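You operate a simulated robot arm through the tools that you are given. There is no shell and no other tool. Be economical: measure what you need, move in short steps, check, and stop when the job is done.

You are at the controls of a simulated two-armed robot. One attempt, no reset.

Task
Put the sensor labelled "59" from the right bench table on the number thirty-seven table patch and the sensor that says "75" on the plate of the scanner. Shut the hall door. Close the top tester drawer. The order is free.
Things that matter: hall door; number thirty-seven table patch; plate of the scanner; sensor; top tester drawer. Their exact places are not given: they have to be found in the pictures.

Only the result counts: the job must be done as asked and must still hold three seconds after the hand-in. Knocking over, shifting, dropping, spilling or breaking anything else fails it.

Robot
Two 7-joint arms with two-finger parallel grippers on one trunk, on a base that drives. Base frame: it is fixed to the floor where the robot stands at the start and does not move with it; the origin is under the middle of the robot, x ahead of it, y to its left, z up. Readings come in mm, degrees, newtons and seconds.
The left shoulder is at the start at [60, 189, 1053], the right one opposite. With the tool pointing down near the work surface each hand reaches from about 100 to 640 mm from the robot's upright axis, wherever it stands, measured 20 degrees to its own side. Places, roughly: hall door [800, -3200, 900]; number thirty-seven table patch (29x18 cm) [480, 760, 660]; plate of the scanner (19x21 cm) [-2080, 640, 820]; top tester drawer [-1900, -600, 600]. Payload 3.43 kg a hand.
Tool frame (each hand has its own): the origin (TCP) lies between the finger pads and is the grasp point; the fingertips stand 30 mm ahead of it; z points along the fingers, y is the line along which they close. The gripper opens to 94 mm. The fingers are 28 mm wide and 10 mm thick; the gripper's body (50 by 96 mm) begins 55 mm behind the TCP.
Orientation is that of the tool frame in the base frame, as a unit quaternion [x, y, z, w]. With the fingers straight down and closing along the base's y, the tool's x points along the base's -x, its y along +y and its z along -z.

Tools
- The arms move only by the tool play_rows. It takes "left_steps", "right_steps" or both (then of equal length, played together; a hand with none holds still); each is one flat list of numbers, 7 for each row, row after row: the shift along the tool's x, y, z in m, then the turn, a rotation vector about the tool's x, y, z in degrees, then the finger opening in m, from 0 to 0.094. In form: [dx, dy, dz, wx, wy, wz, grip, dx, dy, dz, wx, wy, wz, grip, ...]. A call has 1 to 20 rows; each row shifts and turns the commanded pose from where the row before left it, along the tool's axes as they then stand. Rows are played at 5 a second. More than 50 mm and 8.6 degrees between two rows, or a gripper value outside its range, and nothing of the call is played. Where a pose cannot be reached the arm comes as near as it can. A force on the tool above 40 N (or 10 N above the force at the start of the call, whichever is more), or a blocked arm, ends the call early, and 0.2 s more pass. Each finger travels about 153 mm/s and halts on what it meets, pressing with about 38 N; the grip force reading is that of the motor and also rises with nothing between the fingers. The clock runs only during rows and for 0.2 s after the last one: add rows that do not move to give the fingers time. The reply holds the time, the measured pose of the TCP, the force on the tool along the base axes, the opening and the grip force, in the units named above and with some noise, with the torque about the TCP (base axes, N m) and any sound that the robot's microphone picked up.
- Cameras (640 x 400 px; columns grow to the right, rows downward): "scene" is now at [0.5, 18.1, 1588.8]; the picture's right is [0.33, -0.95, 0.00], its down [-0.83, -0.29, -0.47] and it looks along [0.45, 0.15, -0.88] (base axes); focal length 274 px, centre (320, 200). "left" rides on the left gripper at [76, -14, -102] in its tool frame; the picture's right is [0.18, 0.98, 0.00], its down [-0.75, 0.14, -0.64] and it looks along [-0.63, 0.12, 0.77] (tool axes); focal length 243 px, centre (320, 200). "right" rides on the right gripper at [76, 14, -103] in its tool frame; the picture's right is [-0.18, 0.98, 0.00], its down [-0.75, -0.14, -0.64] and it looks along [-0.63, -0.12, 0.77] (tool axes); focal length 243 px, centre (320, 200).
- get_image(camera): a new picture of that camera. No time passes.
- slide_trunk(by): slides the trunk up (or, below 0, down) by that many mm; the arms and the scene camera ride with it, the base frame stays. It gives what a move gives, with no picture.
- base_move(legs): drives the robot by 1 to 6 legs, each [ahead, left, turn to the left] in mm, mm and degrees, along the robot's own axes; the way and the turn of a leg run together, so that a leg with both is an arc; at most 1500 mm and 180 degrees a leg. The arms and the cameras ride along, it lands a little off, and it stops where it bumps. It gives what a move gives.
- head_to(pan, tilt): turns the head with the scene camera to pan (to the left, within 86 degrees either way) and tilt (down, from -29 to 69), counted from straight ahead of the robot. It gives what a move gives.
- pixel_to_xyz(camera, pixels): for up to 12 pixels [column, row] of the newest picture of that camera ("zoom" is the newest enlarged one), the place [x, y, z] in the base frame of the surface seen there, good to about 2 mm. No time passes.
- inspect(camera, box): a new picture of the part [left, top, right, bottom] of that camera's present view, enlarged. No time passes.
- job_done(): hands the job in; it is judged then, once.

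Work in short steps. Measure before you move; look again where a grasp or a placing could have gone wrong, and mend it. You have 110 turns and 92 pictures in all, those below and enlarged ones among them. Open the grippers and draw the arms clear of the work before you hand the job in, unless the task says otherwise; then end with one line.

The tools are called by a JSON object that holds its "op" and its "data". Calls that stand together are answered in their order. play_rows: Moves the arms, as the interface text tells. Its arguments: {"type":"object","properties":{"left_steps":{"type":"array"},"right_steps":{"type":"array"}},"required":[]} The other tools are called the same way: slide_trunk (by) slides the trunk up or down; base_move (legs) drives the base; head_to (pan, tilt) turns the head that bears the scene camera; get_image (camera) takes a picture; pixel_to_xyz (camera, pixels) gives the place of the surface under pixels of a picture; inspect (camera, box) takes an enlarged picture of a part of a camera's view; job_done () hands the job in.

At the start:

```text
time_s: 0.0
left_eef_pos: [400.2, 239.0, 962.5]
left_orientation: [0.0, 1.0, 0.0, 0.0]
left_contact_force: [-0.1, 0.2, 0.1]
left_torque: [0.01, 0.02, -0.02]
left_width: 93.9
left_finger_force: 0.1
right_eef_pos: [339.2, -80.3, 940.3]
right_orientation: [0.0, 1.0, 0.0, 0.0]
right_contact_force: [-0.2, -0.5, 0.5]
right_torque: [-0.03, 0.01, -0.02]
right_width: 93.8
right_finger_force: 0.1
trunk travel left (down, up): [-725.0, 265.0]
robot x, y, heading: [0.3, 0.5, 0.1]
head pan, tilt: [19.0, 61.8]
```

scene: 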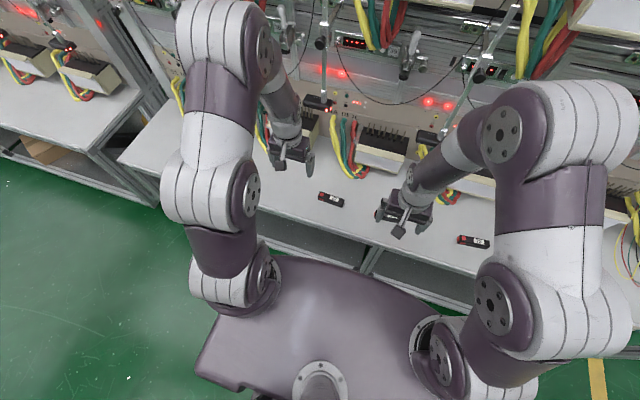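
right: 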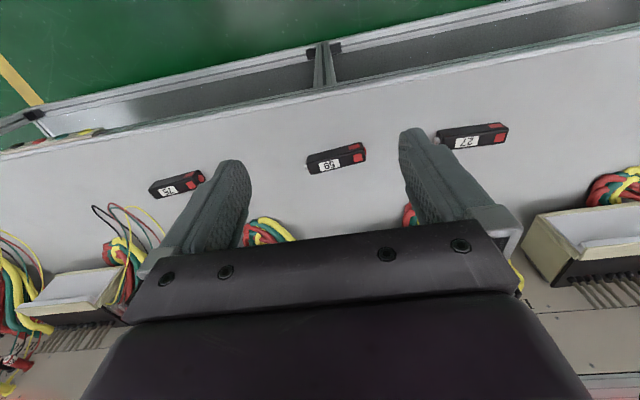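
left: 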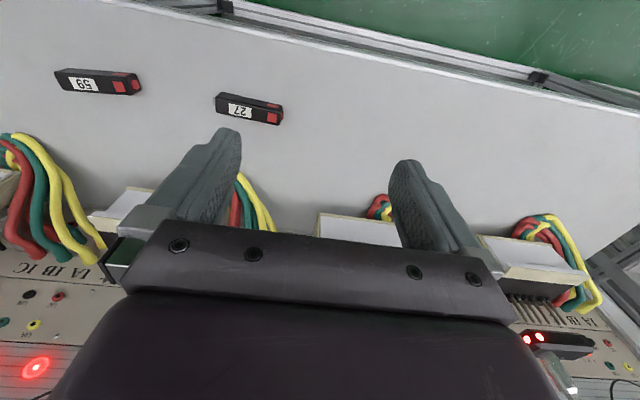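

The right hand picture shows three sensors near (178,184), (336,158) and (472,136). I enlarge to read the labels.

{"op": "inspect", "data": {"camera": "right", "box": [130, 100, 530, 220]}}

{"op": "pixel_to_xyz", "data": {"camera": "right", "pixels": [[178, 184], [336, 158], [472, 136], [153, 190], [203, 178], [308, 165], [365, 151], [60, 150], [270, 200]]}}

{"op": "head_to", "data": {"pan": 60, "tilt": 35}}

{"op": "get_image", "data": {"camera": "scene"}}

```text
1.60 times, centred on (330, 160) of right
```

zoom: 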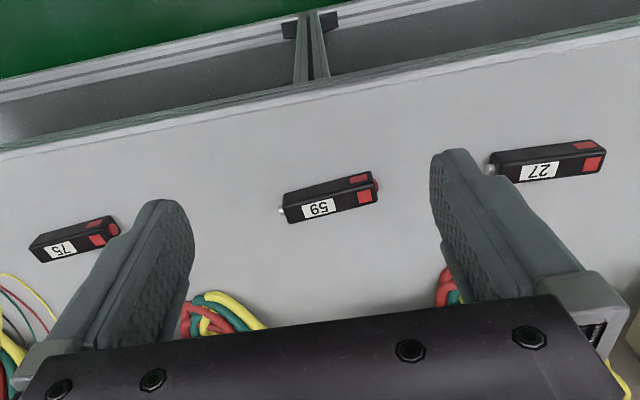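

```text
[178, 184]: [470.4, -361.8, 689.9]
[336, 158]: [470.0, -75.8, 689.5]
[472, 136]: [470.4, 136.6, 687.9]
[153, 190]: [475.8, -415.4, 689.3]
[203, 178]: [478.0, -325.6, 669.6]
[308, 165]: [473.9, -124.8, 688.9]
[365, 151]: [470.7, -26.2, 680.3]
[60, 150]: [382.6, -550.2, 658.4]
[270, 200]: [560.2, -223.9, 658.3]
```

```text
time_s: 1.1
left_eef_pos: [400.5, 239.3, 961.4]
left_orientation: [0.0, 1.0, 0.0, 0.001]
left_contact_force: [-0.1, -0.8, -0.1]
left_torque: [-0.02, 0.0, 0.02]
left_width: 94.0
left_finger_force: 0.0
right_eef_pos: [341.3, -80.5, 940.5]
right_orientation: [0.0, 1.0, 0.001, 0.0]
right_contact_force: [-0.4, 0.1, 0.1]
right_torque: [-0.02, -0.02, 0.02]
right_width: 93.9
right_finger_force: 0.1
trunk travel left (down, up): [-725.0, 265.0]
robot x, y, heading: [0.3, -2.1, -0.0]
head pan, tilt: [60.0, 35.0]
```

```text
87 pictures are left
```

scene: 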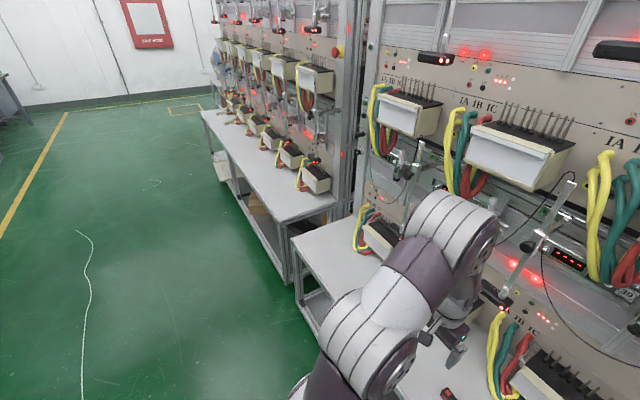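

75 lies around y=-366, 59 at y=-76 and 27 at y=137. Now I look for the number 37 patch near [480,760,660] and measure the left table's edges.

{"op": "inspect", "data": {"camera": "scene", "box": [200, 100, 440, 330]}}

{"op": "pixel_to_xyz", "data": {"camera": "scene", "pixels": [[285, 218], [330, 200], [293, 238], [330, 240], [250, 180], [335, 212]]}}

{"op": "head_to", "data": {"pan": 45, "tilt": 55}}

{"op": "get_image", "data": {"camera": "scene"}}

```text
1.74 times, centred on (320, 215) of scene
```

zoom: 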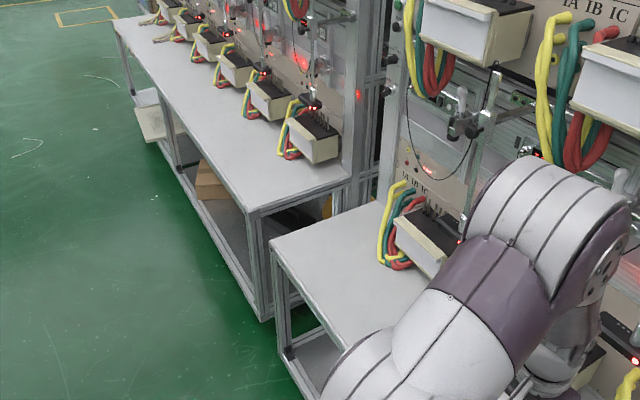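

```text
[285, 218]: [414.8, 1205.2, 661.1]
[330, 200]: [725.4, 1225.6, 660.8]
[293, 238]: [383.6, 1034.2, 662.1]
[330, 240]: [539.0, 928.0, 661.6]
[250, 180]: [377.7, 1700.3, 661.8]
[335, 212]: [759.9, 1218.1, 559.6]
```

```text
time_s: 1.9
left_eef_pos: [399.7, 239.2, 962.7]
left_orientation: [0.0, 1.0, 0.0, 0.0]
left_contact_force: [-1.0, 0.1, -0.5]
left_torque: [-0.01, -0.03, 0.02]
left_width: 94.1
left_finger_force: 0.1
right_eef_pos: [340.1, -80.7, 940.1]
right_orientation: [-0.001, 1.0, -0.001, 0.0]
right_contact_force: [-0.2, -0.8, 0.2]
right_torque: [-0.03, 0.0, -0.01]
right_width: 94.0
right_finger_force: 0.1
trunk travel left (down, up): [-725.0, 265.0]
robot x, y, heading: [2.1, -0.2, -0.1]
head pan, tilt: [45.0, 55.0]
```

```text
85 pictures are left
```

scene: 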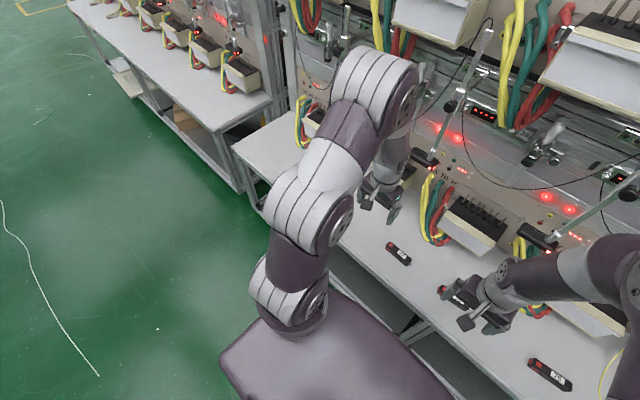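

The bench in front spans y≈1034 down past -550; another bench is to the left. I check the right side and then shift to stand between 59 and 75.

{"op": "head_to", "data": {"pan": -55, "tilt": 35}}

{"op": "get_image", "data": {"camera": "scene"}}

{"op": "base_move", "data": {"legs": [[0, -220, 0]]}}

{"op": "get_image", "data": {"camera": "right"}}

{"op": "pixel_to_xyz", "data": {"camera": "right", "pixels": [[300, 160], [330, 160], [360, 160]]}}

```text
time_s: 3.7
left_eef_pos: [399.8, 239.4, 962.3]
left_orientation: [0.0, 1.0, -0.001, 0.0]
left_contact_force: [-0.2, 0.3, 0.6]
left_torque: [-0.01, -0.03, -0.01]
left_width: 94.0
left_finger_force: 0.1
right_eef_pos: [339.7, -80.7, 940.0]
right_orientation: [0.0, 1.0, 0.0, 0.0]
right_contact_force: [0.1, 0.5, -0.3]
right_torque: [0.04, 0.03, -0.01]
right_width: 94.0
right_finger_force: 0.1
trunk travel left (down, up): [-725.0, 265.0]
robot x, y, heading: [-3.0, 2.3, -0.1]
head pan, tilt: [-55.0, 35.0]
```

```text
84 pictures are left
```

scene: 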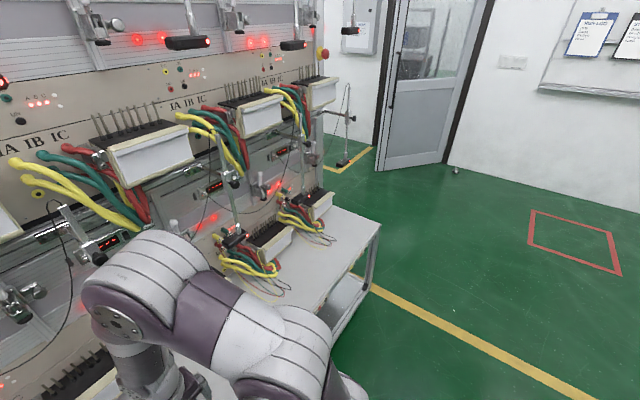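

```text
time_s: 5.4
left_eef_pos: [400.3, 16.8, 962.2]
left_orientation: [0.0, 1.0, 0.0, 0.0]
left_contact_force: [-0.7, 0.5, 0.0]
left_torque: [-0.05, -0.02, -0.01]
left_width: 94.1
left_finger_force: 0.0
right_eef_pos: [340.0, -303.2, 939.5]
right_orientation: [0.0, 1.0, 0.0, 0.0]
right_contact_force: [-0.2, 0.0, -0.8]
right_torque: [0.0, 0.03, 0.0]
right_width: 93.9
right_finger_force: 0.1
trunk travel left (down, up): [-725.0, 265.0]
robot x, y, heading: [0.9, -224.6, 0.3]
head pan, tilt: [-55.0, 35.0]
```

```text
83 pictures are left
```

right: 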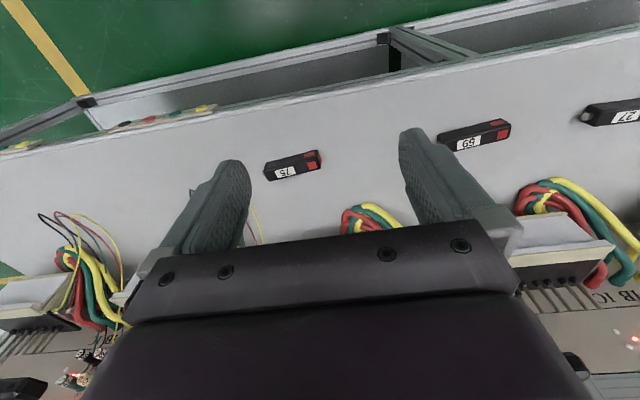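

```text
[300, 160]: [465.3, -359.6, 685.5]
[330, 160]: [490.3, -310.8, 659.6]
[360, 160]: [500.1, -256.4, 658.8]
```

75 sits at pixel (292,167) and 59 at (473,136). I measure their outlines.

{"op": "inspect", "data": {"camera": "right", "box": [250, 100, 530, 200]}}

{"op": "pixel_to_xyz", "data": {"camera": "right", "pixels": [[268, 164], [316, 152], [270, 172], [319, 160], [292, 158], [293, 170], [441, 135], [503, 122], [445, 144], [508, 132], [472, 127], [475, 141]]}}

```text
2.29 times, centred on (390, 150) of right
```

zoom: 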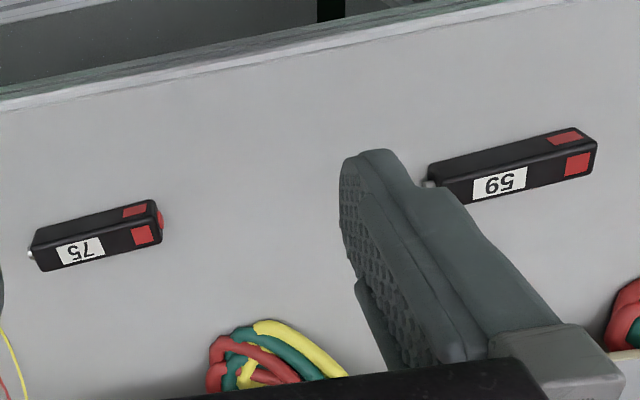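

```text
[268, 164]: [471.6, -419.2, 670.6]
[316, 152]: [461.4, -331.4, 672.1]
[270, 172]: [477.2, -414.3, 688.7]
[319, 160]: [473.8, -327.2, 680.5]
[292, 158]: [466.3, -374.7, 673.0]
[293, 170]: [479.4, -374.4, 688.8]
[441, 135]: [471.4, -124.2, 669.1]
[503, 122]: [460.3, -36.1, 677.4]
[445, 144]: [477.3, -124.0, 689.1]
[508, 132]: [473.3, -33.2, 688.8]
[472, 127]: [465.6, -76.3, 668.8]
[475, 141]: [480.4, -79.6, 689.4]
```

I refine the top face's edges for both sensors using the enlarged picture.

{"op": "pixel_to_xyz", "data": {"camera": "zoom", "pixels": [[100, 238], [108, 257], [40, 249], [44, 268], [151, 224], [158, 241], [432, 182], [510, 169], [515, 192], [440, 190], [590, 148], [590, 170]]}}

```text
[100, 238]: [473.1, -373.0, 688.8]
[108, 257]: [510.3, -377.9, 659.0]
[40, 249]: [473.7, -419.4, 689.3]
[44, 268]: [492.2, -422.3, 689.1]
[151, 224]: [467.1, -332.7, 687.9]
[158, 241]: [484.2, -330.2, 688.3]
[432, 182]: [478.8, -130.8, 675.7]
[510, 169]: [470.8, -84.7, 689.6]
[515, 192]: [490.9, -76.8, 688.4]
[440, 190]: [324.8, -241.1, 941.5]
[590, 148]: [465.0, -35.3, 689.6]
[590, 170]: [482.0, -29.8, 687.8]
```

75's top centre is about (479,-376), 59's about (479,-79), both lying nearly along y with a 5° tilt, top z 689. I turn both hands to close along x, cameras outward.

{"op": "play_rows", "data": {"left_steps": [0, 0, 0, 0, 0, 7.7, 0.094, 0, 0, 0, 0, 0, 7.7, 0.094, 0, 0, 0, 0, 0, 7.7, 0.094, 0, 0, 0, 0, 0, 7.7, 0.094, 0, 0, 0, 0, 0, 7.7, 0.094, 0, 0, 0, 0, 0, 7.7, 0.094, 0, 0, 0, 0, 0, 7.7, 0.094, 0, 0, 0, 0, 0, 7.7, 0.094, 0, 0, 0, 0, 0, 7.7, 0.094, 0, 0, 0, 0, 0, 7.7, 0.094, 0, 0, 0, 0, 0, 7.7, 0.094], "right_steps": [0, 0, 0, 0, 0, -8.6, 0.094, 0, 0, 0, 0, 0, -8.6, 0.094, 0, 0, 0, 0, 0, -8.6, 0.094, 0, 0, 0, 0, 0, -8.6, 0.094, 0, 0, 0, 0, 0, -8.6, 0.094, 0, 0, 0, 0, 0, -8.6, 0.094, 0, 0, 0, 0, 0, -8.6, 0.094, 0, 0, 0, 0, 0, -8.6, 0.094, 0, 0, 0, 0, 0, -8.6, 0.094, 0, 0, 0, 0, 0, -8.6, 0.094, 0, 0, 0, 0, 0, -8.6, 0.094]}}

```text
time_s: 7.8
left_eef_pos: [399.8, 17.2, 962.5]
left_orientation: [0.674, 0.739, 0.0, 0.0]
left_contact_force: [-0.2, -0.2, -0.7]
left_torque: [0.02, -0.05, 0.03]
left_width: 93.8
left_finger_force: 0.1
right_eef_pos: [339.0, -303.0, 939.9]
right_orientation: [0.736, -0.677, 0.001, 0.0]
right_contact_force: [-0.4, 0.0, -0.6]
right_torque: [0.0, 0.06, -0.03]
right_width: 94.2
right_finger_force: 0.0
trunk travel left (down, up): [-725.0, 265.0]
robot x, y, heading: [-2.9, -224.8, 0.3]
head pan, tilt: [-55.0, 35.0]
```

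Orientation is as wished. Both hands now move to hover above their sensors at z≈780.

{"op": "play_rows", "data": {"left_steps": [-0.0206, 0.014, 0.0364, 0, 0, 0, 0.094, -0.0206, 0.014, 0.0364, 0, 0, 0, 0.094, -0.0206, 0.014, 0.0364, 0, 0, 0, 0.094, -0.0206, 0.014, 0.0364, 0, 0, 0, 0.094, -0.0206, 0.014, 0.0364, 0, 0, 0, 0.094, 0, 0, 0, 0, 0, 0, 0.094], "right_steps": [0.0169, -0.0268, 0.032, 0, 0, 0, 0.094, 0.0169, -0.0268, 0.032, 0, 0, 0, 0.094, 0.0169, -0.0268, 0.032, 0, 0, 0, 0.094, 0.0169, -0.0268, 0.032, 0, 0, 0, 0.094, 0.0169, -0.0268, 0.032, 0, 0, 0, 0.094, 0, 0, 0, 0, 0, 0, 0.094]}}

{"op": "get_image", "data": {"camera": "left"}}

{"op": "get_image", "data": {"camera": "right"}}

```text
time_s: 9.2
left_eef_pos: [478.0, -75.2, 783.9]
left_orientation: [0.673, 0.74, 0.0, 0.0]
left_contact_force: [0.1, 0.6, 0.8]
left_torque: [-0.04, -0.03, 0.0]
left_width: 94.1
left_finger_force: 0.1
right_eef_pos: [478.2, -381.5, 780.0]
right_orientation: [0.736, -0.677, 0.0, -0.001]
right_contact_force: [0.6, -0.6, -0.5]
right_torque: [0.01, -0.01, 0.01]
right_width: 94.1
right_finger_force: 0.0
trunk travel left (down, up): [-725.0, 265.0]
robot x, y, heading: [-0.8, -223.0, 0.0]
head pan, tilt: [-55.0, 35.0]
```

```text
81 pictures are left
```

left: 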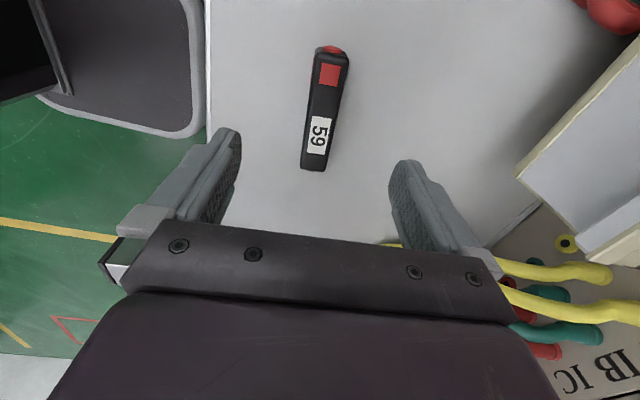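

```text
80 pictures are left
```

right: 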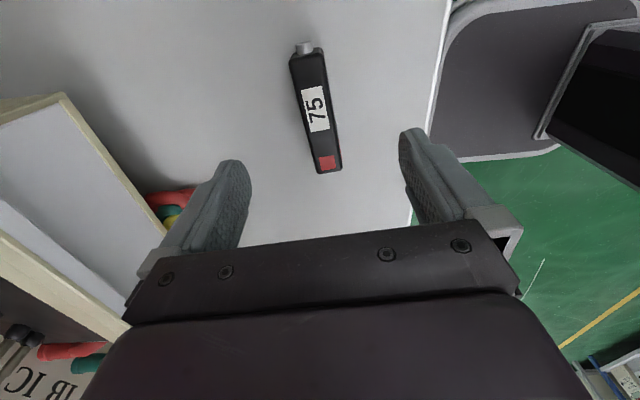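

Both sensors lie between the fingers. I measure their top faces from these nearer views.

{"op": "pixel_to_xyz", "data": {"camera": "left", "pixels": [[317, 55], [345, 57], [303, 165], [325, 168], [330, 75], [316, 140]]}}

{"op": "pixel_to_xyz", "data": {"camera": "right", "pixels": [[293, 60], [321, 54], [318, 170], [340, 166], [315, 108], [306, 46]]}}

```text
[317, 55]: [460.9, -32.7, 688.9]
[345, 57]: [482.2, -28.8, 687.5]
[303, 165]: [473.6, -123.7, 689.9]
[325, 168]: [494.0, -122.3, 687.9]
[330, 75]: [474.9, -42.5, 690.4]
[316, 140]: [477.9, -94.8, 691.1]
```

```text
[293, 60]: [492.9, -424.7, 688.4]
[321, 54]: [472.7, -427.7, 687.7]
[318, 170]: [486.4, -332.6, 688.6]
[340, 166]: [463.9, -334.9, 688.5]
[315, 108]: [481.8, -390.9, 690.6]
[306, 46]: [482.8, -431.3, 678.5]
```

59 centre (478,-77) tilted 7.7°, 75 centre (479,-380) tilted 4.9°; both hands are centred to within 2 mm. I descend to z≈693 (fingertips 5 mm above the table).

{"op": "play_rows", "data": {"left_steps": [-0.002, 0, 0.03, 0, 0, -2.5, 0.07, 0, 0, 0.03, 0, 0, 0, 0.07, 0, 0, 0.031, 0, 0, 0, 0.07, 0, 0, 0, 0, 0, 0, 0.07], "right_steps": [-0.001, 0, 0.029, 0, 0, 0, 0.07, 0, 0, 0.029, 0, 0, 0, 0.07, 0, 0, 0.029, 0, 0, 0, 0.07, 0, 0, 0, 0, 0, 0, 0.07]}}

```text
time_s: 10.2
left_eef_pos: [479.2, -80.9, 692.5]
left_orientation: [0.656, 0.755, 0.0, 0.0]
left_contact_force: [0.7, 0.0, 0.7]
left_torque: [0.0, 0.0, -0.01]
left_width: 70.0
left_finger_force: 0.0
right_eef_pos: [480.0, -378.9, 692.0]
right_orientation: [0.736, -0.677, -0.001, -0.001]
right_contact_force: [0.3, 0.8, 0.4]
right_torque: [0.0, 0.0, 0.02]
right_width: 69.9
right_finger_force: 0.1
trunk travel left (down, up): [-725.0, 265.0]
robot x, y, heading: [-0.5, -225.2, -0.1]
head pan, tilt: [-55.0, 35.0]
```

Heights are right and no contact. Close both grippers, then lift in the same call.

{"op": "play_rows", "data": {"left_steps": [0, 0, 0, 0, 0, 0, 0.05, 0, 0, 0, 0, 0, 0, 0.035, 0, 0, 0, 0, 0, 0, 0.015, 0, 0, 0, 0, 0, 0, 0.01, 0, 0, 0, 0, 0, 0, 0.01, 0, 0, -0.02, 0, 0, 0, 0.01, 0, 0, -0.03, 0, 0, 0, 0.01, 0, 0, -0.03, 0, 0, 0, 0.01, 0, 0, -0.04, 0, 0, 0, 0.01, 0, 0, 0, 0, 0, 0, 0.01], "right_steps": [0, 0, 0, 0, 0, 0, 0.05, 0, 0, 0, 0, 0, 0, 0.035, 0, 0, 0, 0, 0, 0, 0.015, 0, 0, 0, 0, 0, 0, 0.01, 0, 0, 0, 0, 0, 0, 0.01, 0, 0, -0.02, 0, 0, 0, 0.01, 0, 0, -0.03, 0, 0, 0, 0.01, 0, 0, -0.03, 0, 0, 0, 0.01, 0, 0, -0.04, 0, 0, 0, 0.01, 0, 0, 0, 0, 0, 0, 0.01]}}

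{"op": "get_image", "data": {"camera": "left"}}

{"op": "get_image", "data": {"camera": "right"}}

```text
time_s: 12.4
left_eef_pos: [479.0, -81.8, 811.6]
left_orientation: [0.657, 0.754, -0.001, -0.001]
left_contact_force: [0.3, 0.9, 0.0]
left_torque: [0.0, -0.01, 0.03]
left_width: 29.8
left_finger_force: 38.1
right_eef_pos: [482.8, -376.3, 813.7]
right_orientation: [0.735, -0.678, -0.001, 0.0]
right_contact_force: [-0.3, 0.9, 0.0]
right_torque: [0.03, 0.04, 0.02]
right_width: 29.7
right_finger_force: 38.0
trunk travel left (down, up): [-725.0, 265.0]
robot x, y, heading: [2.8, -225.9, 0.0]
head pan, tilt: [-55.0, 35.0]
```

```text
79 pictures are left
```

left: 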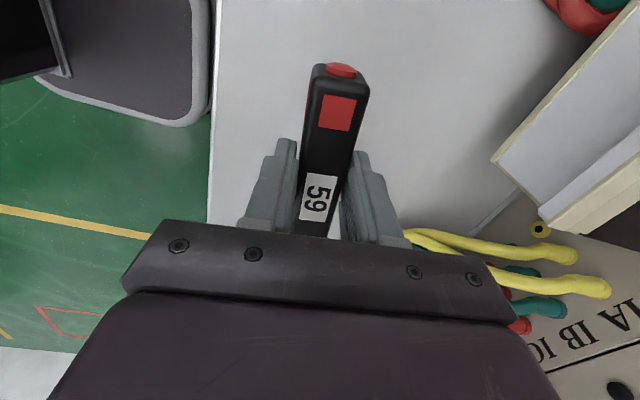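

```text
78 pictures are left
```

right: 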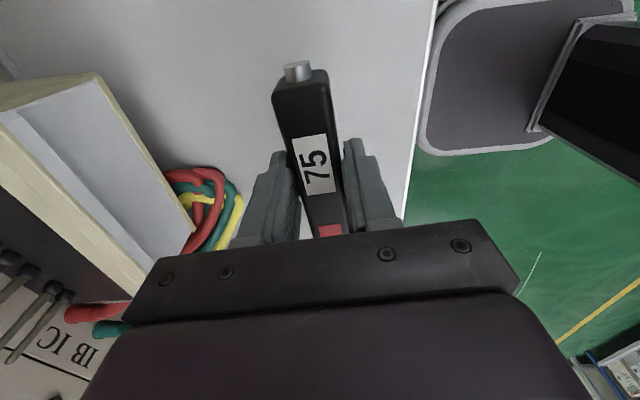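

Both are held (29.8 mm). I draw the hands back about 120 mm and drive left to look for the number 37 patch.

{"op": "play_rows", "data": {"left_steps": [0, -0.04, -0.02, 0, 0, 0, 0.01, 0, -0.04, -0.02, 0, 0, 0, 0.01, 0, -0.04, -0.02, 0, 0, 0, 0.01], "right_steps": [0, 0.04, -0.02, 0, 0, 0, 0.01, 0, 0.04, -0.02, 0, 0, 0, 0.01, 0, 0.04, -0.02, 0, 0, 0, 0.01]}}

{"op": "base_move", "data": {"legs": [[0, 780, 0]]}}

{"op": "head_to", "data": {"pan": 20, "tilt": 45}}

{"op": "get_image", "data": {"camera": "scene"}}

{"op": "get_image", "data": {"camera": "left"}}

```text
time_s: 13.2
left_eef_pos: [360.7, -96.3, 870.9]
left_orientation: [0.658, 0.753, 0.0, 0.0]
left_contact_force: [-0.3, 0.0, -0.8]
left_torque: [0.01, 0.02, 0.01]
left_width: 29.5
left_finger_force: 38.2
right_eef_pos: [357.4, -385.5, 875.2]
right_orientation: [0.735, -0.678, 0.001, -0.001]
right_contact_force: [-0.2, 0.1, -0.8]
right_torque: [-0.02, -0.01, -0.03]
right_width: 29.5
right_finger_force: 38.0
trunk travel left (down, up): [-725.0, 265.0]
robot x, y, heading: [1.7, -221.1, -0.2]
head pan, tilt: [-55.0, 35.0]
```

```text
time_s: 17.5
left_eef_pos: [362.6, 707.4, 869.1]
left_orientation: [0.657, 0.754, 0.0, 0.0]
left_contact_force: [-0.1, -1.1, -0.7]
left_torque: [0.03, -0.01, -0.01]
left_width: 29.3
left_finger_force: 37.9
right_eef_pos: [359.4, 419.6, 873.4]
right_orientation: [0.736, -0.677, 0.0, 0.0]
right_contact_force: [-0.5, -0.4, -0.5]
right_torque: [-0.03, 0.01, -0.01]
right_width: 29.6
right_finger_force: 37.9
trunk travel left (down, up): [-725.0, 265.0]
robot x, y, heading: [-6.3, 580.1, 0.3]
head pan, tilt: [-55.0, 35.0]
```

```text
time_s: 18.9
left_eef_pos: [361.8, 707.0, 870.2]
left_orientation: [0.656, 0.755, 0.0, 0.0]
left_contact_force: [0.0, -1.2, -0.4]
left_torque: [0.01, 0.0, -0.04]
left_width: 29.5
left_finger_force: 37.7
right_eef_pos: [359.0, 419.2, 875.0]
right_orientation: [0.736, -0.677, 0.0, -0.001]
right_contact_force: [-0.4, 0.6, -1.0]
right_torque: [-0.02, -0.01, -0.02]
right_width: 29.7
right_finger_force: 37.6
trunk travel left (down, up): [-725.0, 265.0]
robot x, y, heading: [-1.7, 579.3, -0.2]
head pan, tilt: [20.0, 45.0]
```

```text
77 pictures are left
```

scene: 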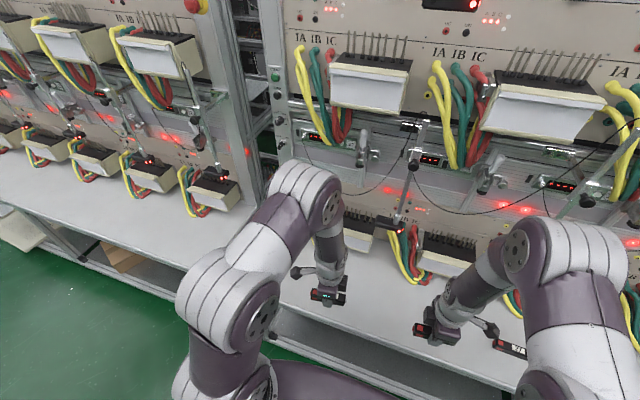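

```text
76 pictures are left
```

left: 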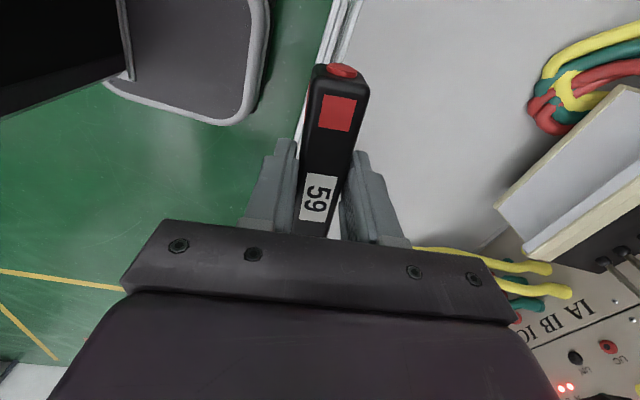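

I look for number marks on the rack's stations: small displays at (323,138), (432,160), (560,184).

{"op": "inspect", "data": {"camera": "scene", "box": [290, 110, 450, 210]}}

{"op": "inspect", "data": {"camera": "scene", "box": [280, 190, 480, 315]}}

```text
4.00 times, centred on (370, 160) of scene
```

zoom: 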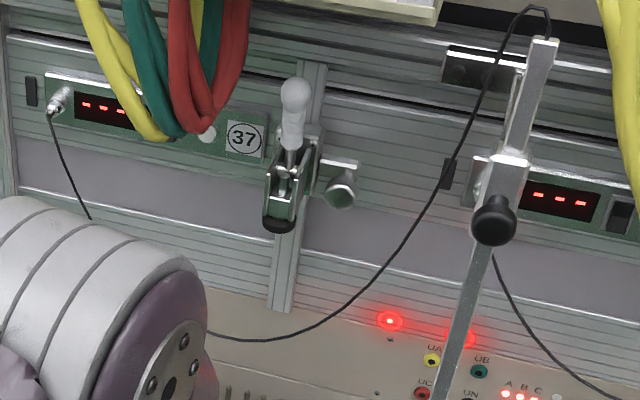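

```text
3.20 times, centred on (380, 252) of scene
```

zoom: 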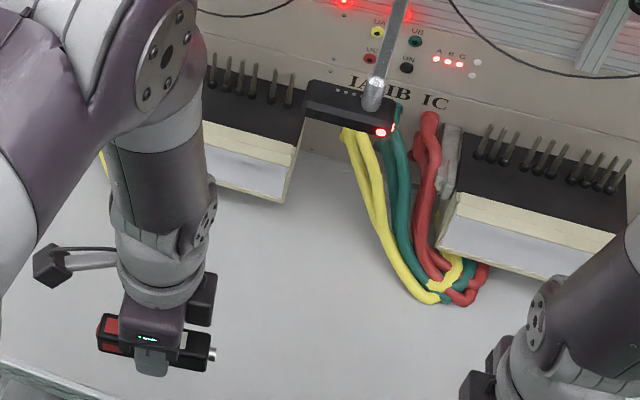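

The "37" badge sits at scene pixel (351,144). I check its y against the given patch and the free table space below it.

{"op": "pixel_to_xyz", "data": {"camera": "scene", "pixels": [[351, 144], [362, 160], [340, 138], [366, 253], [355, 290], [375, 275], [410, 284], [290, 300], [300, 260]]}}

{"op": "pixel_to_xyz", "data": {"camera": "left", "pixels": [[400, 100], [450, 180], [500, 210], [540, 105], [480, 40]]}}

```text
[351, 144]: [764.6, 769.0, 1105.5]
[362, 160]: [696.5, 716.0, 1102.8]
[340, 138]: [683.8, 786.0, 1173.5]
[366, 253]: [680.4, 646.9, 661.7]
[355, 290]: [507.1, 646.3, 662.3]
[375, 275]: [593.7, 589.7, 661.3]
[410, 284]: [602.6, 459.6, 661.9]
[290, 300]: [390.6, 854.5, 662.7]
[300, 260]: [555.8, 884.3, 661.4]
```

```text
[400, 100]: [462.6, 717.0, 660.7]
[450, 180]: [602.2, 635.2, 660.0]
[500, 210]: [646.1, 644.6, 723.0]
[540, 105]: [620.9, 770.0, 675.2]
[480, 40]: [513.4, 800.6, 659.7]
```

The 37 badge is at y=769, matching the given patch centre (480,760). I move the left hand above (478,757) to z≈720.

{"op": "play_rows", "data": {"left_steps": [0.0084, 0.0305, 0.025, 0, 0, 0, 0.01, 0.0084, 0.0305, 0.025, 0, 0, 0, 0.01, 0.0084, 0.0305, 0.025, 0, 0, 0, 0.01, 0.0084, 0.0305, 0.025, 0, 0, 0, 0.01, 0, 0, 0.025, 0, 0, 0, 0.01, 0, 0, 0.025, 0, 0, 0, 0.01, 0, 0, 0, 0, 0, 0, 0.01]}}

{"op": "get_image", "data": {"camera": "left"}}

```text
time_s: 20.5
left_eef_pos: [478.3, 756.9, 719.6]
left_orientation: [0.656, 0.754, 0.0, 0.001]
left_contact_force: [0.4, 0.1, -0.5]
left_torque: [-0.01, -0.02, 0.03]
left_width: 29.7
left_finger_force: 37.7
right_eef_pos: [359.7, 418.8, 873.8]
right_orientation: [0.736, -0.677, 0.0, 0.0]
right_contact_force: [-0.3, -0.2, -1.4]
right_torque: [-0.01, -0.01, -0.01]
right_width: 29.7
right_finger_force: 38.1
trunk travel left (down, up): [-725.0, 265.0]
robot x, y, heading: [-0.7, 579.8, 0.1]
head pan, tilt: [20.0, 45.0]
```

```text
73 pictures are left
```

left: 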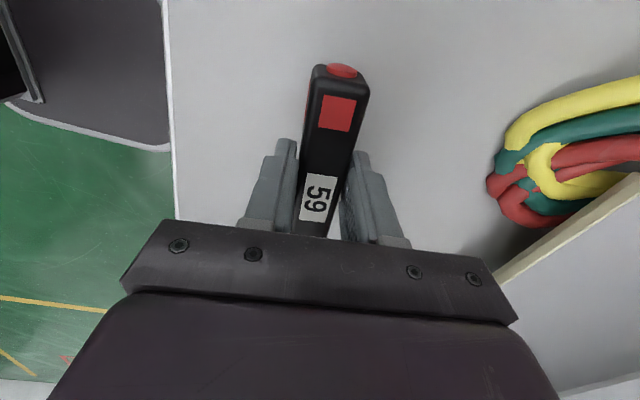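

The spot is free. I lower 25 mm to just touch the table, open, then lift.

{"op": "play_rows", "data": {"left_steps": [0, 0, 0.013, 0, 0, 0, 0.01, 0, 0, 0.008, 0, 0, 0, 0.01, 0, 0, 0.004, 0, 0, 0, 0.01, 0, 0, 0, 0, 0, 0, 0.01]}}

```text
time_s: 21.5
left_eef_pos: [477.8, 757.6, 696.3]
left_orientation: [0.656, 0.755, 0.0, 0.0]
left_contact_force: [-0.1, -0.3, 0.4]
left_torque: [0.02, -0.02, -0.02]
left_width: 29.5
left_finger_force: 38.1
right_eef_pos: [358.5, 419.7, 874.9]
right_orientation: [0.736, -0.677, 0.0, 0.001]
right_contact_force: [0.9, 0.2, -0.2]
right_torque: [0.03, 0.02, 0.01]
right_width: 29.6
right_finger_force: 38.4
trunk travel left (down, up): [-725.0, 265.0]
robot x, y, heading: [1.5, 579.3, -0.0]
head pan, tilt: [20.0, 45.0]
```

No contact yet; go down 1.5 mm at a time, then open and retreat.

{"op": "play_rows", "data": {"left_steps": [0, 0, 0.0015, 0, 0, 0, 0.01, 0, 0, 0.001, 0, 0, 0, 0.01, 0, 0, 0, 0, 0, 0, 0.01, 0, 0, 0, 0, 0, 0, 0.035, 0, 0, 0, 0, 0, 0, 0.045, 0, 0, 0, 0, 0, 0, 0.06, 0, 0, 0, 0, 0, 0, 0.06, 0, 0, -0.03, 0, 0, 0, 0.06, 0, 0, -0.04, 0, 0, 0, 0.06, 0, 0, -0.04, 0, 0, 0, 0.06, 0, -0.04, -0.02, 0, 0, 0, 0.06, 0, -0.04, -0.02, 0, 0, 0, 0.06, 0, -0.04, -0.02, 0, 0, 0, 0.06]}}

{"op": "get_image", "data": {"camera": "left"}}

```text
time_s: 24.3
left_eef_pos: [358.1, 738.3, 864.5]
left_orientation: [0.656, 0.755, 0.0, 0.001]
left_contact_force: [-0.1, -0.5, 0.3]
left_torque: [0.0, 0.0, -0.02]
left_width: 60.0
left_finger_force: 0.1
right_eef_pos: [357.9, 419.5, 874.4]
right_orientation: [0.737, -0.676, 0.001, -0.001]
right_contact_force: [-0.2, 1.2, -0.4]
right_torque: [0.01, -0.02, -0.02]
right_width: 29.5
right_finger_force: 37.9
trunk travel left (down, up): [-725.0, 265.0]
robot x, y, heading: [-0.4, 577.2, 0.3]
head pan, tilt: [20.0, 45.0]
```

```text
72 pictures are left
```

left: 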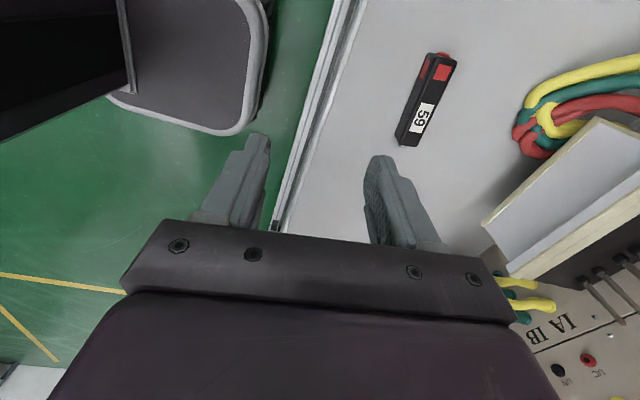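

59 is placed on the 37 patch. Now I back away from the bench and turn left to see the other side of the hall.

{"op": "base_move", "data": {"legs": [[-450, 0, 0], [0, 0, 110]]}}

{"op": "head_to", "data": {"pan": 40, "tilt": 25}}

{"op": "get_image", "data": {"camera": "scene"}}

{"op": "head_to", "data": {"pan": 86, "tilt": 25}}

{"op": "get_image", "data": {"camera": "scene"}}

```text
time_s: 31.6
left_eef_pos: [-722.8, 865.4, 864.7]
left_orientation: [-0.237, 0.972, 0.0, 0.0]
left_contact_force: [1.0, -0.5, 1.0]
left_torque: [-0.01, -0.01, 0.02]
left_width: 60.1
left_finger_force: 0.0
right_eef_pos: [-420.2, 971.3, 873.9]
right_orientation: [0.978, 0.21, 0.0, -0.001]
right_contact_force: [-0.2, 0.3, -0.3]
right_torque: [0.02, 0.03, 0.02]
right_width: 29.5
right_finger_force: 38.0
trunk travel left (down, up): [-725.0, 265.0]
robot x, y, heading: [-454.3, 580.2, 109.5]
head pan, tilt: [20.0, 45.0]
```

```text
time_s: 32.5
left_eef_pos: [-723.3, 865.4, 865.0]
left_orientation: [-0.237, 0.972, 0.0, 0.001]
left_contact_force: [-0.2, 0.8, -0.2]
left_torque: [0.01, -0.01, 0.0]
left_width: 59.8
left_finger_force: 0.1
right_eef_pos: [-419.4, 972.2, 873.1]
right_orientation: [0.978, 0.21, 0.0, 0.0]
right_contact_force: [0.6, -0.4, -1.1]
right_torque: [0.02, -0.01, 0.02]
right_width: 29.6
right_finger_force: 38.2
trunk travel left (down, up): [-725.0, 265.0]
robot x, y, heading: [-449.5, 580.2, 109.6]
head pan, tilt: [40.0, 25.0]
```

```text
71 pictures are left
```

scene: 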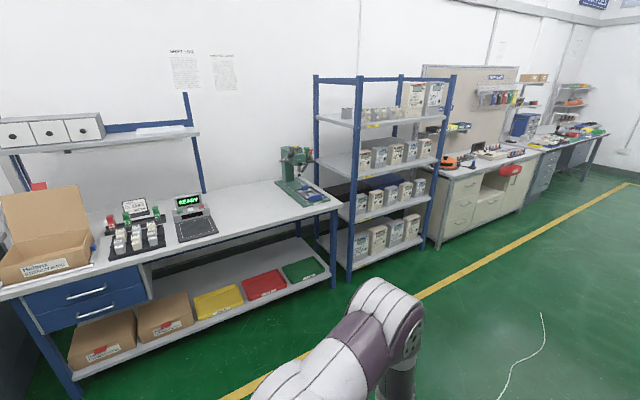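

```text
time_s: 33.6
left_eef_pos: [-723.7, 867.1, 864.9]
left_orientation: [-0.236, 0.972, 0.0, 0.001]
left_contact_force: [0.7, -0.1, -0.2]
left_torque: [-0.02, 0.01, 0.01]
left_width: 59.7
left_finger_force: 0.1
right_eef_pos: [-420.4, 971.7, 873.7]
right_orientation: [0.978, 0.209, 0.0, 0.001]
right_contact_force: [0.1, 0.3, -0.5]
right_torque: [-0.03, -0.01, 0.0]
right_width: 29.6
right_finger_force: 37.6
trunk travel left (down, up): [-725.0, 265.0]
robot x, y, heading: [-453.6, 579.0, 109.6]
head pan, tilt: [85.9, 25.0]
```

```text
70 pictures are left
```

scene: 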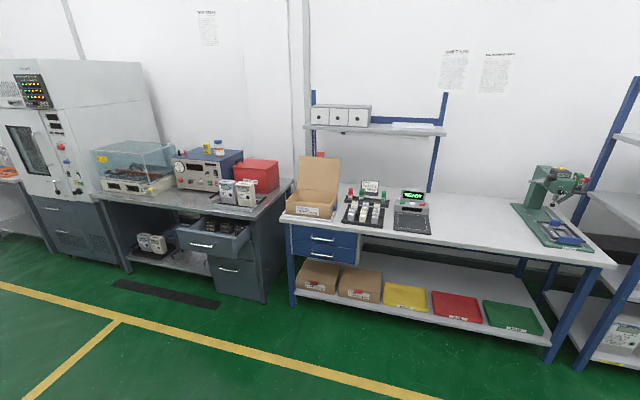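

The scanner with "READY" screen and black plate is at about (412,221); the open top drawer under the tester bench is at (213,238). I enlarge and measure them.

{"op": "inspect", "data": {"camera": "scene", "box": [330, 165, 450, 240]}}

{"op": "pixel_to_xyz", "data": {"camera": "scene", "pixels": [[398, 213], [431, 216], [394, 228], [430, 234], [412, 222], [412, 242], [320, 235], [205, 246], [178, 236], [248, 236], [205, 270], [500, 250]]}}

{"op": "inspect", "data": {"camera": "scene", "box": [110, 160, 310, 310]}}

```text
5.33 times, centred on (390, 202) of scene
```

zoom: 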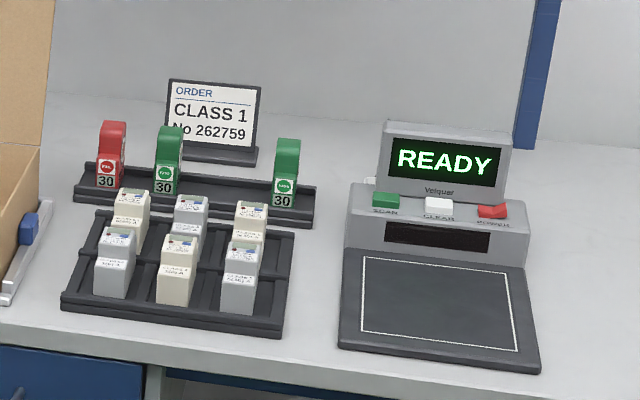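

```text
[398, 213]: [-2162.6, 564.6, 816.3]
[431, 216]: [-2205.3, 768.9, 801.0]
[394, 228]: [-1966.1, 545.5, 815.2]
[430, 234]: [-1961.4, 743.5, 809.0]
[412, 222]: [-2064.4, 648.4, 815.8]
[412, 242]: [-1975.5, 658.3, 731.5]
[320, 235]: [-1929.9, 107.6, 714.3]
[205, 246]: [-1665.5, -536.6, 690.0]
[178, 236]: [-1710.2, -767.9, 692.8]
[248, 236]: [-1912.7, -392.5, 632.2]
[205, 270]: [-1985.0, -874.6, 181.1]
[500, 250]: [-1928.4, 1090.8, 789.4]
```

```text
2.67 times, centred on (210, 235) of scene
```

zoom: 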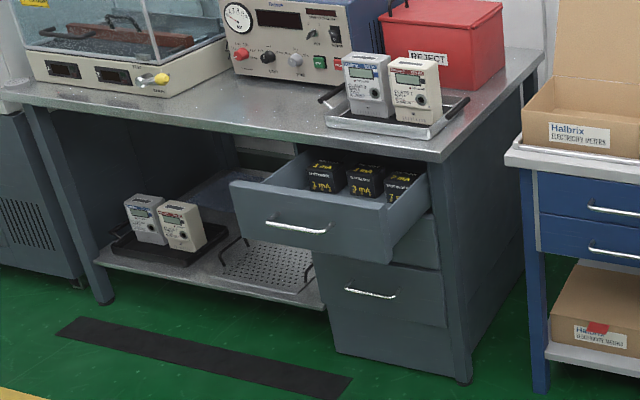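

Plate centre is about (-2065,648,816). I raise the trunk 150 mm, turn to face it and drive near.

{"op": "slide_trunk", "data": {"by": 150}}

{"op": "base_move", "data": {"legs": [[0, 0, 70.4], [850, 80, 0]]}}

{"op": "head_to", "data": {"pan": -10, "tilt": 45}}

{"op": "get_image", "data": {"camera": "scene"}}

```text
time_s: 35.4
left_eef_pos: [-722.6, 865.3, 1013.9]
left_orientation: [-0.237, 0.972, 0.0, 0.0]
left_contact_force: [0.0, 0.2, 0.4]
left_torque: [0.02, -0.03, 0.0]
left_width: 60.0
left_finger_force: 0.0
right_eef_pos: [-420.9, 971.8, 1023.7]
right_orientation: [0.978, 0.21, 0.0, 0.0]
right_contact_force: [0.8, -0.4, -0.7]
right_torque: [0.02, -0.02, -0.02]
right_width: 29.6
right_finger_force: 38.0
trunk travel left (down, up): [-875.0, 115.0]
robot x, y, heading: [-449.7, 578.1, 109.7]
head pan, tilt: [85.9, 25.0]
```

```text
time_s: 42.9
left_eef_pos: [-1653.1, 347.2, 1014.6]
left_orientation: [0.751, -0.66, 0.0, 0.0]
left_contact_force: [0.4, -0.5, -0.6]
left_torque: [-0.02, -0.02, 0.01]
left_width: 60.1
left_finger_force: 0.1
right_eef_pos: [-1649.1, 668.3, 1023.7]
right_orientation: [0.681, 0.732, 0.0, 0.001]
right_contact_force: [-0.2, -1.0, -0.6]
right_torque: [-0.01, 0.02, 0.0]
right_width: 29.7
right_finger_force: 38.0
trunk travel left (down, up): [-875.0, 115.0]
robot x, y, heading: [-1291.0, 504.0, 179.6]
head pan, tilt: [85.9, 25.0]
```

```text
time_s: 44.6
left_eef_pos: [-1653.1, 347.8, 1014.6]
left_orientation: [0.751, -0.66, 0.0, 0.0]
left_contact_force: [1.4, -0.1, 0.1]
left_torque: [0.0, 0.03, -0.01]
left_width: 59.9
left_finger_force: 0.1
right_eef_pos: [-1649.4, 667.9, 1024.4]
right_orientation: [0.681, 0.733, 0.0, 0.0]
right_contact_force: [-0.5, 0.8, -1.0]
right_torque: [0.02, 0.01, 0.0]
right_width: 29.8
right_finger_force: 37.7
trunk travel left (down, up): [-875.0, 115.0]
robot x, y, heading: [-1287.1, 501.2, 179.8]
head pan, tilt: [-10.0, 45.0]
```

```text
67 pictures are left
```

scene: 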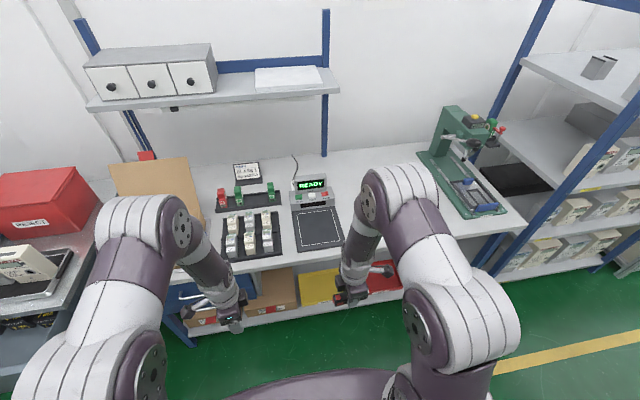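

The plate shows at (320,228). I measure its corners, the table edge and the back block.

{"op": "inspect", "data": {"camera": "scene", "box": [270, 170, 370, 265]}}

{"op": "pixel_to_xyz", "data": {"camera": "scene", "pixels": [[296, 213], [336, 210], [299, 247], [340, 245], [320, 228], [310, 202], [312, 185], [270, 262], [420, 228], [240, 100], [300, 85]]}}

```text
4.21 times, centred on (320, 218) of scene
```

zoom: 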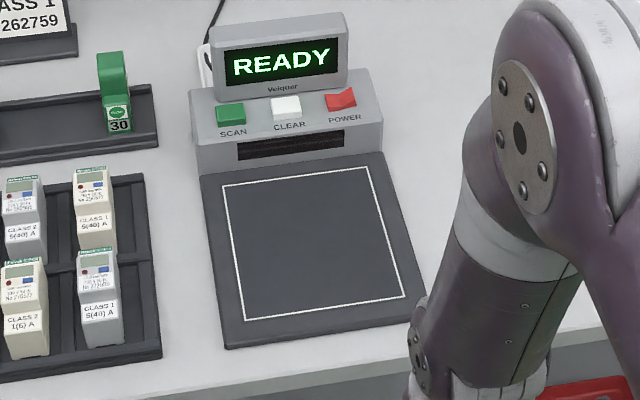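

```text
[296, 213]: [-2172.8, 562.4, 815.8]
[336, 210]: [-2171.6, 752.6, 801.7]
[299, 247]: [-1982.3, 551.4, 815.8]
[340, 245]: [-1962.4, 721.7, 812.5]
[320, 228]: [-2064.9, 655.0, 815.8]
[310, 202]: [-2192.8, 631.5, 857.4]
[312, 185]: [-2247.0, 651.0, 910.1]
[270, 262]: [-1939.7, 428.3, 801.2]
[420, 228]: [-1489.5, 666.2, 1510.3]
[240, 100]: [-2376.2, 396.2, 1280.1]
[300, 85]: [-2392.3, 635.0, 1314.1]
```

Plate centre taken as (-2068,648,816). Before driving closer I check that the left hand will clear the cardboard box flap near (190,190).

{"op": "pixel_to_xyz", "data": {"camera": "scene", "pixels": [[190, 165], [188, 195], [205, 230], [120, 170], [230, 222], [240, 275], [250, 320]]}}

```text
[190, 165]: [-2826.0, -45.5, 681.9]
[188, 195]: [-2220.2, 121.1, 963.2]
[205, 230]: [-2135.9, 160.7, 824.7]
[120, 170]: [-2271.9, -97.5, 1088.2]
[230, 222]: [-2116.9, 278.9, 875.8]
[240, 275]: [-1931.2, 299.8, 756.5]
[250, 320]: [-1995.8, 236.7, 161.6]
```

Clear. I drive ahead 280 mm.

{"op": "base_move", "data": {"legs": [[280, 0, 0.3]]}}

{"op": "get_image", "data": {"camera": "right"}}

```text
time_s: 46.6
left_eef_pos: [-1935.8, 348.7, 1014.1]
left_orientation: [0.751, -0.66, 0.0, 0.0]
left_contact_force: [0.4, 0.5, -0.1]
left_torque: [0.01, 0.0, -0.02]
left_width: 60.2
left_finger_force: 0.1
right_eef_pos: [-1933.0, 669.1, 1024.1]
right_orientation: [0.681, 0.733, 0.0, 0.0]
right_contact_force: [-0.6, 0.0, -0.1]
right_torque: [-0.02, 0.03, 0.02]
right_width: 29.8
right_finger_force: 37.8
trunk travel left (down, up): [-875.0, 115.0]
robot x, y, heading: [-1576.8, 505.7, 179.6]
head pan, tilt: [-10.0, 45.0]
```

```text
65 pictures are left
```

right: 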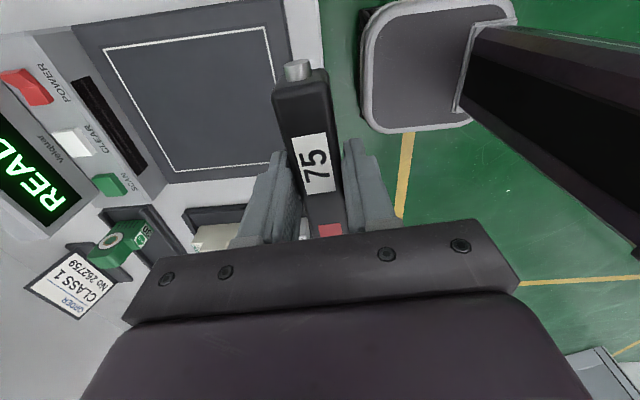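

I measure the white outline's corners in this view to place exactly in its middle.

{"op": "pixel_to_xyz", "data": {"camera": "right", "pixels": [[104, 48], [267, 27], [174, 170], [230, 100], [60, 140]]}}

```text
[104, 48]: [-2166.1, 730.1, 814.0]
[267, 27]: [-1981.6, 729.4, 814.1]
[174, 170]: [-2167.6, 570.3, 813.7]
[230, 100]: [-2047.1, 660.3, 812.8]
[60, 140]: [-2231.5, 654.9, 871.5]
```

Outline centre is (-2074,650,814). I move over it and down to z≈873.

{"op": "play_rows", "data": {"right_steps": [-0.0022, -0.035, 0, 0, 0, 0, 0.01, -0.0022, -0.035, 0, 0, 0, 0, 0.01, -0.0022, -0.035, 0, 0, 0, 0, 0.01, -0.0022, -0.035, 0, 0, 0, 0, 0.01, 0, 0, 0.04, 0, 0, 0, 0.01, 0, 0, 0.04, 0, 0, 0, 0.01, 0, 0, 0.04, 0, 0, 0, 0.01, 0, 0, 0.03, 0, 0, 0, 0.01, 0, 0, 0, 0, 0, 0, 0.01]}}

{"op": "get_image", "data": {"camera": "right"}}

```text
time_s: 48.6
left_eef_pos: [-1936.2, 348.6, 1014.3]
left_orientation: [0.752, -0.659, 0.0, -0.001]
left_contact_force: [0.0, 0.2, -0.7]
left_torque: [0.02, -0.02, 0.01]
left_width: 60.1
left_finger_force: 0.2
right_eef_pos: [-2070.3, 648.6, 874.2]
right_orientation: [0.68, 0.733, 0.0, 0.0]
right_contact_force: [0.8, 0.3, -1.1]
right_torque: [0.0, 0.01, 0.01]
right_width: 29.6
right_finger_force: 38.0
trunk travel left (down, up): [-875.0, 115.0]
robot x, y, heading: [-1575.3, 504.7, 179.6]
head pan, tilt: [-10.0, 45.0]
```

```text
64 pictures are left
```

right: 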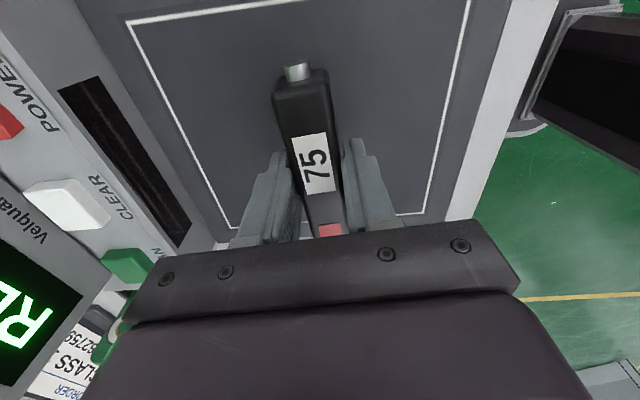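

Centred on the plate. I lower gently toward z≈850.

{"op": "play_rows", "data": {"right_steps": [0, 0, 0.012, 0, 0, 0, 0.01, 0, 0, 0.008, 0, 0, 0, 0.01, 0, 0, 0.003, 0, 0, 0, 0.01, 0, 0, 0, 0, 0, 0, 0.01]}}

{"op": "inspect", "data": {"camera": "right", "box": [220, 30, 420, 155]}}

```text
time_s: 49.6
left_eef_pos: [-1937.4, 348.8, 1013.9]
left_orientation: [0.752, -0.66, 0.0, 0.0]
left_contact_force: [0.2, 0.6, -0.1]
left_torque: [0.01, -0.01, 0.0]
left_width: 59.8
left_finger_force: 0.0
right_eef_pos: [-2071.7, 650.2, 852.3]
right_orientation: [0.68, 0.733, 0.001, 0.0]
right_contact_force: [0.1, 0.3, -0.9]
right_torque: [-0.03, 0.03, 0.01]
right_width: 29.9
right_finger_force: 38.1
trunk travel left (down, up): [-875.0, 115.0]
robot x, y, heading: [-1573.3, 505.1, 179.7]
head pan, tilt: [-10.0, 45.0]
```

```text
3.20 times, centred on (320, 92) of right
```

zoom: 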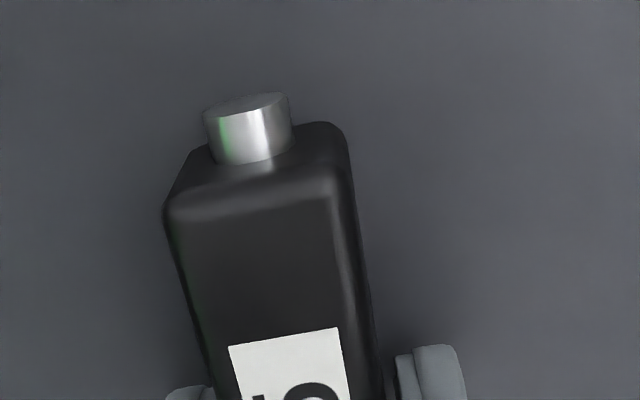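

No contact yet; 1 mm steps down.

{"op": "play_rows", "data": {"right_steps": [0, 0, 0.001, 0, 0, 0, 0.01, 0, 0, 0.001, 0, 0, 0, 0.01, 0, 0, 0.0005, 0, 0, 0, 0.01, 0, 0, 0, 0, 0, 0, 0.01]}}

```text
time_s: 50.6
left_eef_pos: [-1937.3, 348.4, 1014.8]
left_orientation: [0.752, -0.659, 0.0, 0.0]
left_contact_force: [0.5, -0.4, 0.3]
left_torque: [0.02, 0.0, 0.0]
left_width: 60.1
left_finger_force: 0.1
right_eef_pos: [-2071.1, 650.5, 849.1]
right_orientation: [0.68, 0.733, 0.0, 0.0]
right_contact_force: [0.0, 0.6, -0.6]
right_torque: [0.02, -0.02, -0.04]
right_width: 29.6
right_finger_force: 38.0
trunk travel left (down, up): [-875.0, 115.0]
robot x, y, heading: [-1573.0, 505.9, 179.8]
head pan, tilt: [-10.0, 45.0]
```

Down 1 mm more, then release and retreat up and back.

{"op": "play_rows", "data": {"right_steps": [0, 0, 0.001, 0, 0, 0, 0.01, 0, 0, 0, 0, 0, 0, 0.01, 0, 0, 0, 0, 0, 0, 0.035, 0, 0, 0, 0, 0, 0, 0.045, 0, 0, 0, 0, 0, 0, 0.055, 0, 0, 0, 0, 0, 0, 0.055, 0, 0, -0.03, 0, 0, 0, 0.055, 0, 0, -0.04, 0, 0, 0, 0.055, 0, 0, -0.04, 0, 0, 0, 0.055, 0, 0, -0.04, 0, 0, 0, 0.055, 0, 0.045, 0, 0, 0, 0, 0.055, 0, 0.045, 0, 0, 0, 0, 0.055, 0, 0.045, 0, 0, 0, 0, 0.055]}}

{"op": "get_image", "data": {"camera": "right"}}

```text
time_s: 53.4
left_eef_pos: [-1935.1, 347.7, 1015.1]
left_orientation: [0.751, -0.66, 0.0, -0.001]
left_contact_force: [0.1, 0.2, -0.5]
left_torque: [0.0, 0.03, 0.01]
left_width: 60.0
left_finger_force: 0.1
right_eef_pos: [-1934.4, 660.3, 997.4]
right_orientation: [0.68, 0.733, 0.0, 0.0]
right_contact_force: [0.2, -0.4, -0.3]
right_torque: [0.0, -0.02, 0.02]
right_width: 55.0
right_finger_force: 0.1
trunk travel left (down, up): [-875.0, 115.0]
robot x, y, heading: [-1576.5, 507.8, 179.7]
head pan, tilt: [-10.0, 45.0]
```

```text
62 pictures are left
```

right: 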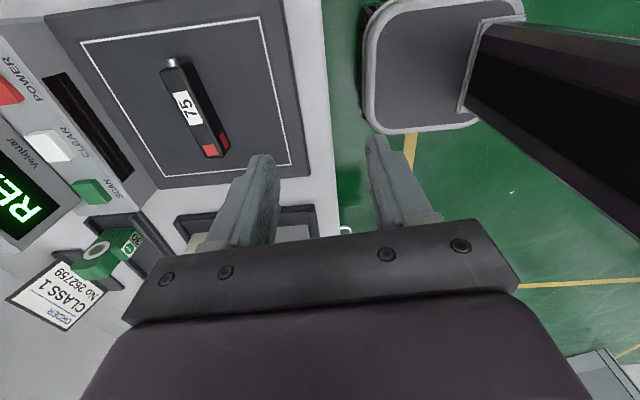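

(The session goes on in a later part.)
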